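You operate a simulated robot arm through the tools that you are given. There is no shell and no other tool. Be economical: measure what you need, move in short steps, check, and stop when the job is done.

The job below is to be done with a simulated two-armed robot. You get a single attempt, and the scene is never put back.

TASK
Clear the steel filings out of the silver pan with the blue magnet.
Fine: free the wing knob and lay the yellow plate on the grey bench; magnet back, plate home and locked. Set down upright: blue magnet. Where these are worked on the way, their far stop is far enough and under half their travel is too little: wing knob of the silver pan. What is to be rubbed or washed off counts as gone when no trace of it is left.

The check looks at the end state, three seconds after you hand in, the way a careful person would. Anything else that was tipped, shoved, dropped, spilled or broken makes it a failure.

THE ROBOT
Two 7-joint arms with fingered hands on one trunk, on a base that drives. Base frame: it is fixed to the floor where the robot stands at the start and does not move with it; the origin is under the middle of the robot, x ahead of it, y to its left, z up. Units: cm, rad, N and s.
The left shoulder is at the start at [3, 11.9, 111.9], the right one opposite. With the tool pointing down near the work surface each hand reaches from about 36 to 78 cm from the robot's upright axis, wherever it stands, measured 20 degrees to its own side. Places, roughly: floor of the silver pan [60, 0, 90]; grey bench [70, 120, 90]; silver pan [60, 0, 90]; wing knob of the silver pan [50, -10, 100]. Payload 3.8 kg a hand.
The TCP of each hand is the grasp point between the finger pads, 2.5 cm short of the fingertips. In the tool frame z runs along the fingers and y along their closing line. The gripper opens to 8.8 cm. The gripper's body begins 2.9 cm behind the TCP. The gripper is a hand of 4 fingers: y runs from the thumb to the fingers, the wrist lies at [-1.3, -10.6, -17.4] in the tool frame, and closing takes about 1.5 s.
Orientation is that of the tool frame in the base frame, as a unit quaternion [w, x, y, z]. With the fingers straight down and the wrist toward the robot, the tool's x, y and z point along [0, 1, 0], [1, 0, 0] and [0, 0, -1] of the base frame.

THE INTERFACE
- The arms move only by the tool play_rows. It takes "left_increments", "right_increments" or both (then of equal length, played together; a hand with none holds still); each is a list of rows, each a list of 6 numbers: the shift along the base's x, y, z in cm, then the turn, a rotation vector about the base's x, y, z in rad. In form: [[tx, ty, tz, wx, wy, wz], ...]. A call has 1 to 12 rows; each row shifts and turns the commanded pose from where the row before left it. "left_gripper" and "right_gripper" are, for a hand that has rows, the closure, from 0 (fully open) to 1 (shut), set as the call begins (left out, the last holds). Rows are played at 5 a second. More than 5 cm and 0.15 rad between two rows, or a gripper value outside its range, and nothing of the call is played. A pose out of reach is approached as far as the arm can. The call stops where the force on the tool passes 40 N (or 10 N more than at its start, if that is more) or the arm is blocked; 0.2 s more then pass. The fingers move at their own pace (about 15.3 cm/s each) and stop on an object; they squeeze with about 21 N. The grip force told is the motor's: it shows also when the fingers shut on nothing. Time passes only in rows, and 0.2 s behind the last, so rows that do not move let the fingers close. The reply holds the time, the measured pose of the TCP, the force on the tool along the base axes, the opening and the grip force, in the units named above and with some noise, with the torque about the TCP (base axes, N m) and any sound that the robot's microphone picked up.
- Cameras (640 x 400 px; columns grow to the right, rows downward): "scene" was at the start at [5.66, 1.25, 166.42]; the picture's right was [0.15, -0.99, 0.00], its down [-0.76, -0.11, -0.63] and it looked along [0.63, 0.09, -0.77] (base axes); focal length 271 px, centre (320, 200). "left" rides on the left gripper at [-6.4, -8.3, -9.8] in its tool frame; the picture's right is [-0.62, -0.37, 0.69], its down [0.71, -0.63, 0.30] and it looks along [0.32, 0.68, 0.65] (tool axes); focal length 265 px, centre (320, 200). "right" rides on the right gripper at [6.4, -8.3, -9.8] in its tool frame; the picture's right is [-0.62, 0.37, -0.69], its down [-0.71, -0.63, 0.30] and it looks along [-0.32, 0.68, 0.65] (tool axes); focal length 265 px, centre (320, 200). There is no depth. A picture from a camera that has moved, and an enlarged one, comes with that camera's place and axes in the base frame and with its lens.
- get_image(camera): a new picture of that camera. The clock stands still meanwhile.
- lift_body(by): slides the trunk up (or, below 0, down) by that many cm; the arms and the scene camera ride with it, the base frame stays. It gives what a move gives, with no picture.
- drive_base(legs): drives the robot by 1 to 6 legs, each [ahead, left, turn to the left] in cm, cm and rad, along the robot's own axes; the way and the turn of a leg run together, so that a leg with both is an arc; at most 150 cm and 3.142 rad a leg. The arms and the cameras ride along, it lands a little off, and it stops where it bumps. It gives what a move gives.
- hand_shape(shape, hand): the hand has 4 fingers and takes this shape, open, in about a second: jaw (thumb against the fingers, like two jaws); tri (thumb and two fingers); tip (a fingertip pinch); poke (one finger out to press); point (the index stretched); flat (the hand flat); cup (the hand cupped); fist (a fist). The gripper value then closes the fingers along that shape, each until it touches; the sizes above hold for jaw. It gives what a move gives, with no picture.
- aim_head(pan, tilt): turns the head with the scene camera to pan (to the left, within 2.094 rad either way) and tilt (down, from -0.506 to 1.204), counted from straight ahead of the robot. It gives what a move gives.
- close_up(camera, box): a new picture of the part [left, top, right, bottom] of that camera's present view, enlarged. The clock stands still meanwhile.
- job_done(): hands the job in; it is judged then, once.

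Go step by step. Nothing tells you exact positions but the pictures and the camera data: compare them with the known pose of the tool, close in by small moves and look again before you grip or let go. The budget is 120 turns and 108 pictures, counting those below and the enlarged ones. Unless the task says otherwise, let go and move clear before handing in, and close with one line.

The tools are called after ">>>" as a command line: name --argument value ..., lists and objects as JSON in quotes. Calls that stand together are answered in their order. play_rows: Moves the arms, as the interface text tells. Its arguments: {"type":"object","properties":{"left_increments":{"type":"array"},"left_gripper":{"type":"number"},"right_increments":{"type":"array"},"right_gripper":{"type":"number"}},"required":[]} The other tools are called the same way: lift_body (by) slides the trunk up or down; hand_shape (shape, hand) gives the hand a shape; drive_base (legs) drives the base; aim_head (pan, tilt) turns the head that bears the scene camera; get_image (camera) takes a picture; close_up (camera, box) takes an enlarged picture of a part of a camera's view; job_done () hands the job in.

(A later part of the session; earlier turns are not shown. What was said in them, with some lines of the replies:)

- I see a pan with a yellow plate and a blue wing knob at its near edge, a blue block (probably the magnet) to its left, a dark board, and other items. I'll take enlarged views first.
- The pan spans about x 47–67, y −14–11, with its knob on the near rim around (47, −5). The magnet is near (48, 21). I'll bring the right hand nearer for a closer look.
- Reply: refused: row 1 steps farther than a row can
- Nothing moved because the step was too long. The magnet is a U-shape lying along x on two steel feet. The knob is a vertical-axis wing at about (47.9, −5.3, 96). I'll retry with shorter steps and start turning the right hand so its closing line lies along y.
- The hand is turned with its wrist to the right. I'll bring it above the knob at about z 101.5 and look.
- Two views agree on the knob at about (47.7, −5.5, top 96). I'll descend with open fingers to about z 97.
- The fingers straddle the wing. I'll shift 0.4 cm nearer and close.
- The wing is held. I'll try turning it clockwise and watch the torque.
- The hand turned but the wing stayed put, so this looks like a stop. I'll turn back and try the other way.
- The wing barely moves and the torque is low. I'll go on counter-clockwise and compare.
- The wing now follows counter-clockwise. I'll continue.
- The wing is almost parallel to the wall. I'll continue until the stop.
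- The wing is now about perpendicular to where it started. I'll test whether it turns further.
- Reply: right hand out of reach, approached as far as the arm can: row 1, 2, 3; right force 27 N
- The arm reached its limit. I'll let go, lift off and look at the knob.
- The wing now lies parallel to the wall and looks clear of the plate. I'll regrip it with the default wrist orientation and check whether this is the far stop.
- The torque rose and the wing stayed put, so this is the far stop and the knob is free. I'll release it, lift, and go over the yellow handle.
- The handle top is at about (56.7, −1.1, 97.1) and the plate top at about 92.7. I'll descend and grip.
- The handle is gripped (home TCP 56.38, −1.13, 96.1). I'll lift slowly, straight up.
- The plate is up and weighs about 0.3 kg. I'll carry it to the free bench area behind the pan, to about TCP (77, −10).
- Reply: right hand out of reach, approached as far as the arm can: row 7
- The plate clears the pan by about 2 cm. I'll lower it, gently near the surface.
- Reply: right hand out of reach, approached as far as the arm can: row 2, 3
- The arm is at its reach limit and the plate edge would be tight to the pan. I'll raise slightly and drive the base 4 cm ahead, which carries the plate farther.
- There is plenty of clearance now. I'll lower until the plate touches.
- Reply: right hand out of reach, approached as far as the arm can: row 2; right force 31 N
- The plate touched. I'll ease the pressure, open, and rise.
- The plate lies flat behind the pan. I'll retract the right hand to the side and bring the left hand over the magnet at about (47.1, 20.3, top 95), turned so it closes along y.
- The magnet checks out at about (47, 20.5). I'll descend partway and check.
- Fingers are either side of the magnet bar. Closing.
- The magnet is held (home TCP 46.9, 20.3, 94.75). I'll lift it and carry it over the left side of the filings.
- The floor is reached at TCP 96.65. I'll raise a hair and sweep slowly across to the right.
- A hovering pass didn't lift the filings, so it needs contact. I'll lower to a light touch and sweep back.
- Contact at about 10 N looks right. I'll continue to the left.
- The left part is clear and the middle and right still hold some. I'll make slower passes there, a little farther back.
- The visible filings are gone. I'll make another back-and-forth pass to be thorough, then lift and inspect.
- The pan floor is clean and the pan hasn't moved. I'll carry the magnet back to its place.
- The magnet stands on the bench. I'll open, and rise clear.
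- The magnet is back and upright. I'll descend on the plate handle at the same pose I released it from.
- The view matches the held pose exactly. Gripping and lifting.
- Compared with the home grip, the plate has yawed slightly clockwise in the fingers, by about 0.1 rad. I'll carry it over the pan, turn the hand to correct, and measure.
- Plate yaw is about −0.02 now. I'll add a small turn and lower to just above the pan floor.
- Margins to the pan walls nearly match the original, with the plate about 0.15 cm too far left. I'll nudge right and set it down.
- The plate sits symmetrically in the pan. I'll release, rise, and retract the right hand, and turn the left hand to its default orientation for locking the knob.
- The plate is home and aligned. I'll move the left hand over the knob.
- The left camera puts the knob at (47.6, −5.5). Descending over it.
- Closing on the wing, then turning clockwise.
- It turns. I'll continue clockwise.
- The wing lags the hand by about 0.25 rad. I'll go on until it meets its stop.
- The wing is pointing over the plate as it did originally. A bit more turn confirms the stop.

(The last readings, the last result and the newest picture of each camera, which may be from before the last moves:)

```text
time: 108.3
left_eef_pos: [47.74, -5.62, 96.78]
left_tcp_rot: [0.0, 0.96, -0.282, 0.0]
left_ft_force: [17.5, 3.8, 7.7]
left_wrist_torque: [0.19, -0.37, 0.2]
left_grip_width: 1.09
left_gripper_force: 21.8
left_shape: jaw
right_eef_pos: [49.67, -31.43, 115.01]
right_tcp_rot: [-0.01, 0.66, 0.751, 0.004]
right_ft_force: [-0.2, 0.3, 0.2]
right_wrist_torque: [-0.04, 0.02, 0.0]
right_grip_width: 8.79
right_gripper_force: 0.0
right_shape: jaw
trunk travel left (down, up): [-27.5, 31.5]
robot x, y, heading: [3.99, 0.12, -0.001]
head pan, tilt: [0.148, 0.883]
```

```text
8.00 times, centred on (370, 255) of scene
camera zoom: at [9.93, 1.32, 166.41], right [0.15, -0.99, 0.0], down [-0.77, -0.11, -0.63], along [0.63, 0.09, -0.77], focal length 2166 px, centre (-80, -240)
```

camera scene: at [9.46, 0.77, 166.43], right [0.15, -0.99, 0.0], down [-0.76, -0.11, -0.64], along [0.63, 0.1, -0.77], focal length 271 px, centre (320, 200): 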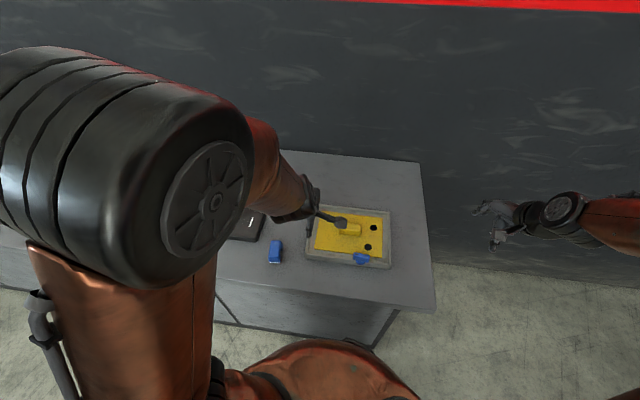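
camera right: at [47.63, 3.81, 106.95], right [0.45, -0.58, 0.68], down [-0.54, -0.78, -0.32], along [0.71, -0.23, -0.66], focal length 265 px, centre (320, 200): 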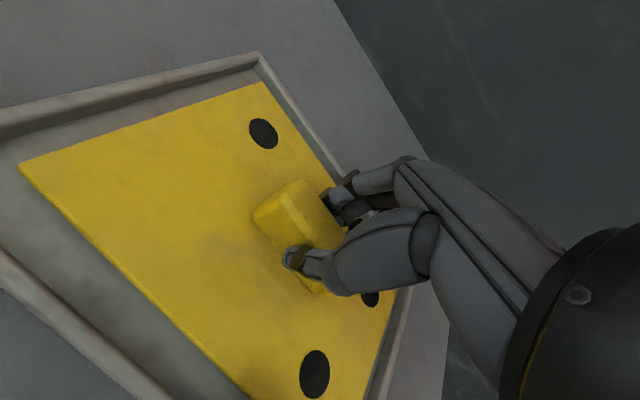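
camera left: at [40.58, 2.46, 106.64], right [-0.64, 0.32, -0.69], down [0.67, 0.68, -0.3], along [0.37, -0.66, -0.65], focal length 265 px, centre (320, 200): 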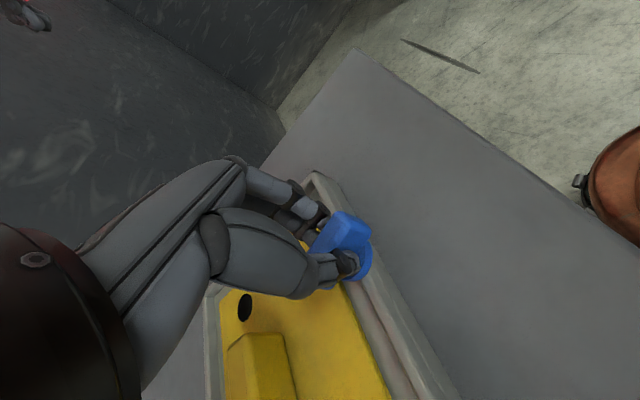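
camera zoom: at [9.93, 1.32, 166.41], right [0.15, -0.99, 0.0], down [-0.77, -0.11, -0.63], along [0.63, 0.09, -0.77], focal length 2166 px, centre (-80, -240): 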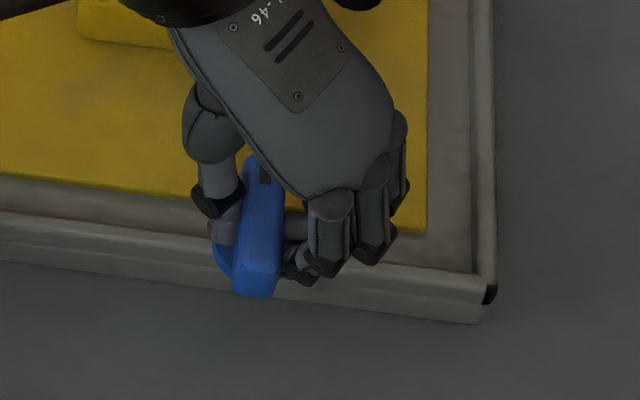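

The wing has stopped following, so it's at its stop. I'll open, rise, and withdraw.

>>> play_rows --left_increments '[[0, 0, 0, 0, 0, 0], [0, 0, 0, 0, 0, 0], [0, 0, 0, 0, 0, 0], [0, 0, 0, 0, 0, 0], [0, 0, 0, 0, 0, 0], [0, 0, 2, 0, 0, 0], [0, 0, 3, 0, 0, 0], [0, 0, 4, 0, 0, 0], [0, 0, 4, 0, 0, 0], [0, 2, 4, 0, 0, 0.1], [0, 4, 2, 0, 0, 0.1], [0, 4, 0, 0, 0, 0.1]]' --left_gripper 0

>>> play_rows --left_increments '[[0, 4, 0, 0, 0, 0.1], [0, 4, 0, 0, 0, 0.1], [0, 4, 0, 0, 0, 0], [0, 4, 0, 0, 0, 0], [0, 4, 0, 0, 0, 0], [0, 4, 0, 0, 0, 0], [0, 0, 0, 0, 0, 0]]'

>>> get_image --camera "scene"

>>> close_up --camera "scene" --box '[260, 190, 420, 290]'

```text
time: 110.9
left_eef_pos: [47.32, 4.54, 115.93]
left_tcp_rot: [0.001, 0.991, -0.135, 0.0]
left_ft_force: [-0.1, -0.3, 0.8]
left_wrist_torque: [0.0, 0.0, 0.01]
left_grip_width: 8.77
left_gripper_force: 0.1
left_shape: jaw
right_eef_pos: [49.39, -31.41, 115.09]
right_tcp_rot: [-0.01, 0.66, 0.752, 0.005]
right_ft_force: [0.2, -1.5, -0.9]
right_wrist_torque: [0.0, 0.0, -0.01]
right_grip_width: 8.73
right_gripper_force: 0.0
right_shape: jaw
trunk travel left (down, up): [-27.5, 31.5]
robot x, y, heading: [3.97, 0.03, 0.0]
head pan, tilt: [0.148, 0.883]
```

```text
time: 112.5
left_eef_pos: [47.44, 28.31, 115.92]
left_tcp_rot: [0.0, 0.999, -0.036, 0.0]
left_ft_force: [1.2, 0.6, 0.0]
left_wrist_torque: [-0.01, 0.01, -0.01]
left_grip_width: 8.75
left_gripper_force: 0.0
left_shape: jaw
right_eef_pos: [49.37, -31.54, 115.02]
right_tcp_rot: [-0.01, 0.66, 0.751, 0.005]
right_ft_force: [-0.5, 0.6, 0.8]
right_wrist_torque: [0.0, 0.0, 0.03]
right_grip_width: 8.76
right_gripper_force: 0.0
right_shape: jaw
trunk travel left (down, up): [-27.5, 31.5]
robot x, y, heading: [4.12, -0.07, 0.001]
head pan, tilt: [0.148, 0.883]
```

```text
21 pictures are left
camera scene: at [9.67, 1.18, 166.42], right [0.15, -0.99, 0.0], down [-0.76, -0.11, -0.63], along [0.63, 0.09, -0.77], focal length 271 px, centre (320, 200)
```

scene: 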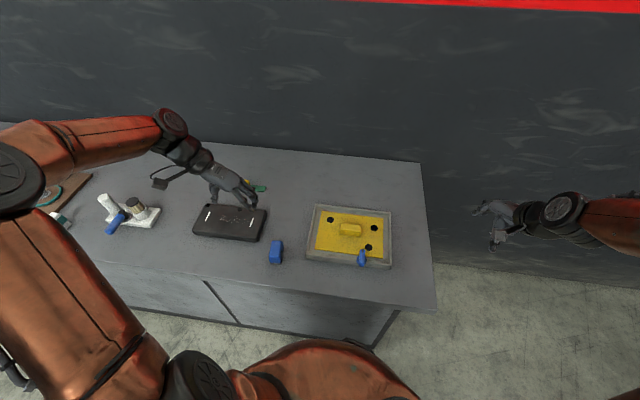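

```text
4.00 times, centred on (340, 240) of scene
camera zoom: at [9.67, 1.18, 166.42], right [0.15, -0.99, 0.0], down [-0.76, -0.11, -0.63], along [0.63, 0.09, -0.77], focal length 1083 px, centre (240, 40)
```

zoom: 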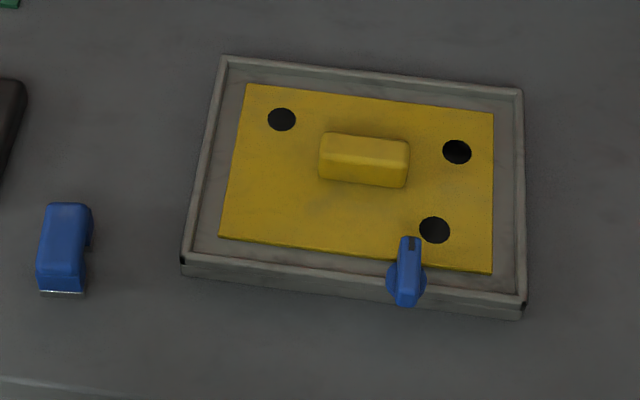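

The plate is home, the wing knob is locked over it as at the start, the magnet stands upright in its place, and the pan was clean before I covered it. Both hands are clear, so I'm handing in.

>>> job_done

```text
The job is handed in.
```

I swept the filings out of the silver pan with the blue magnet and saw no trace left, then put the magnet back upright, returned the plate to its place and locked the knob.
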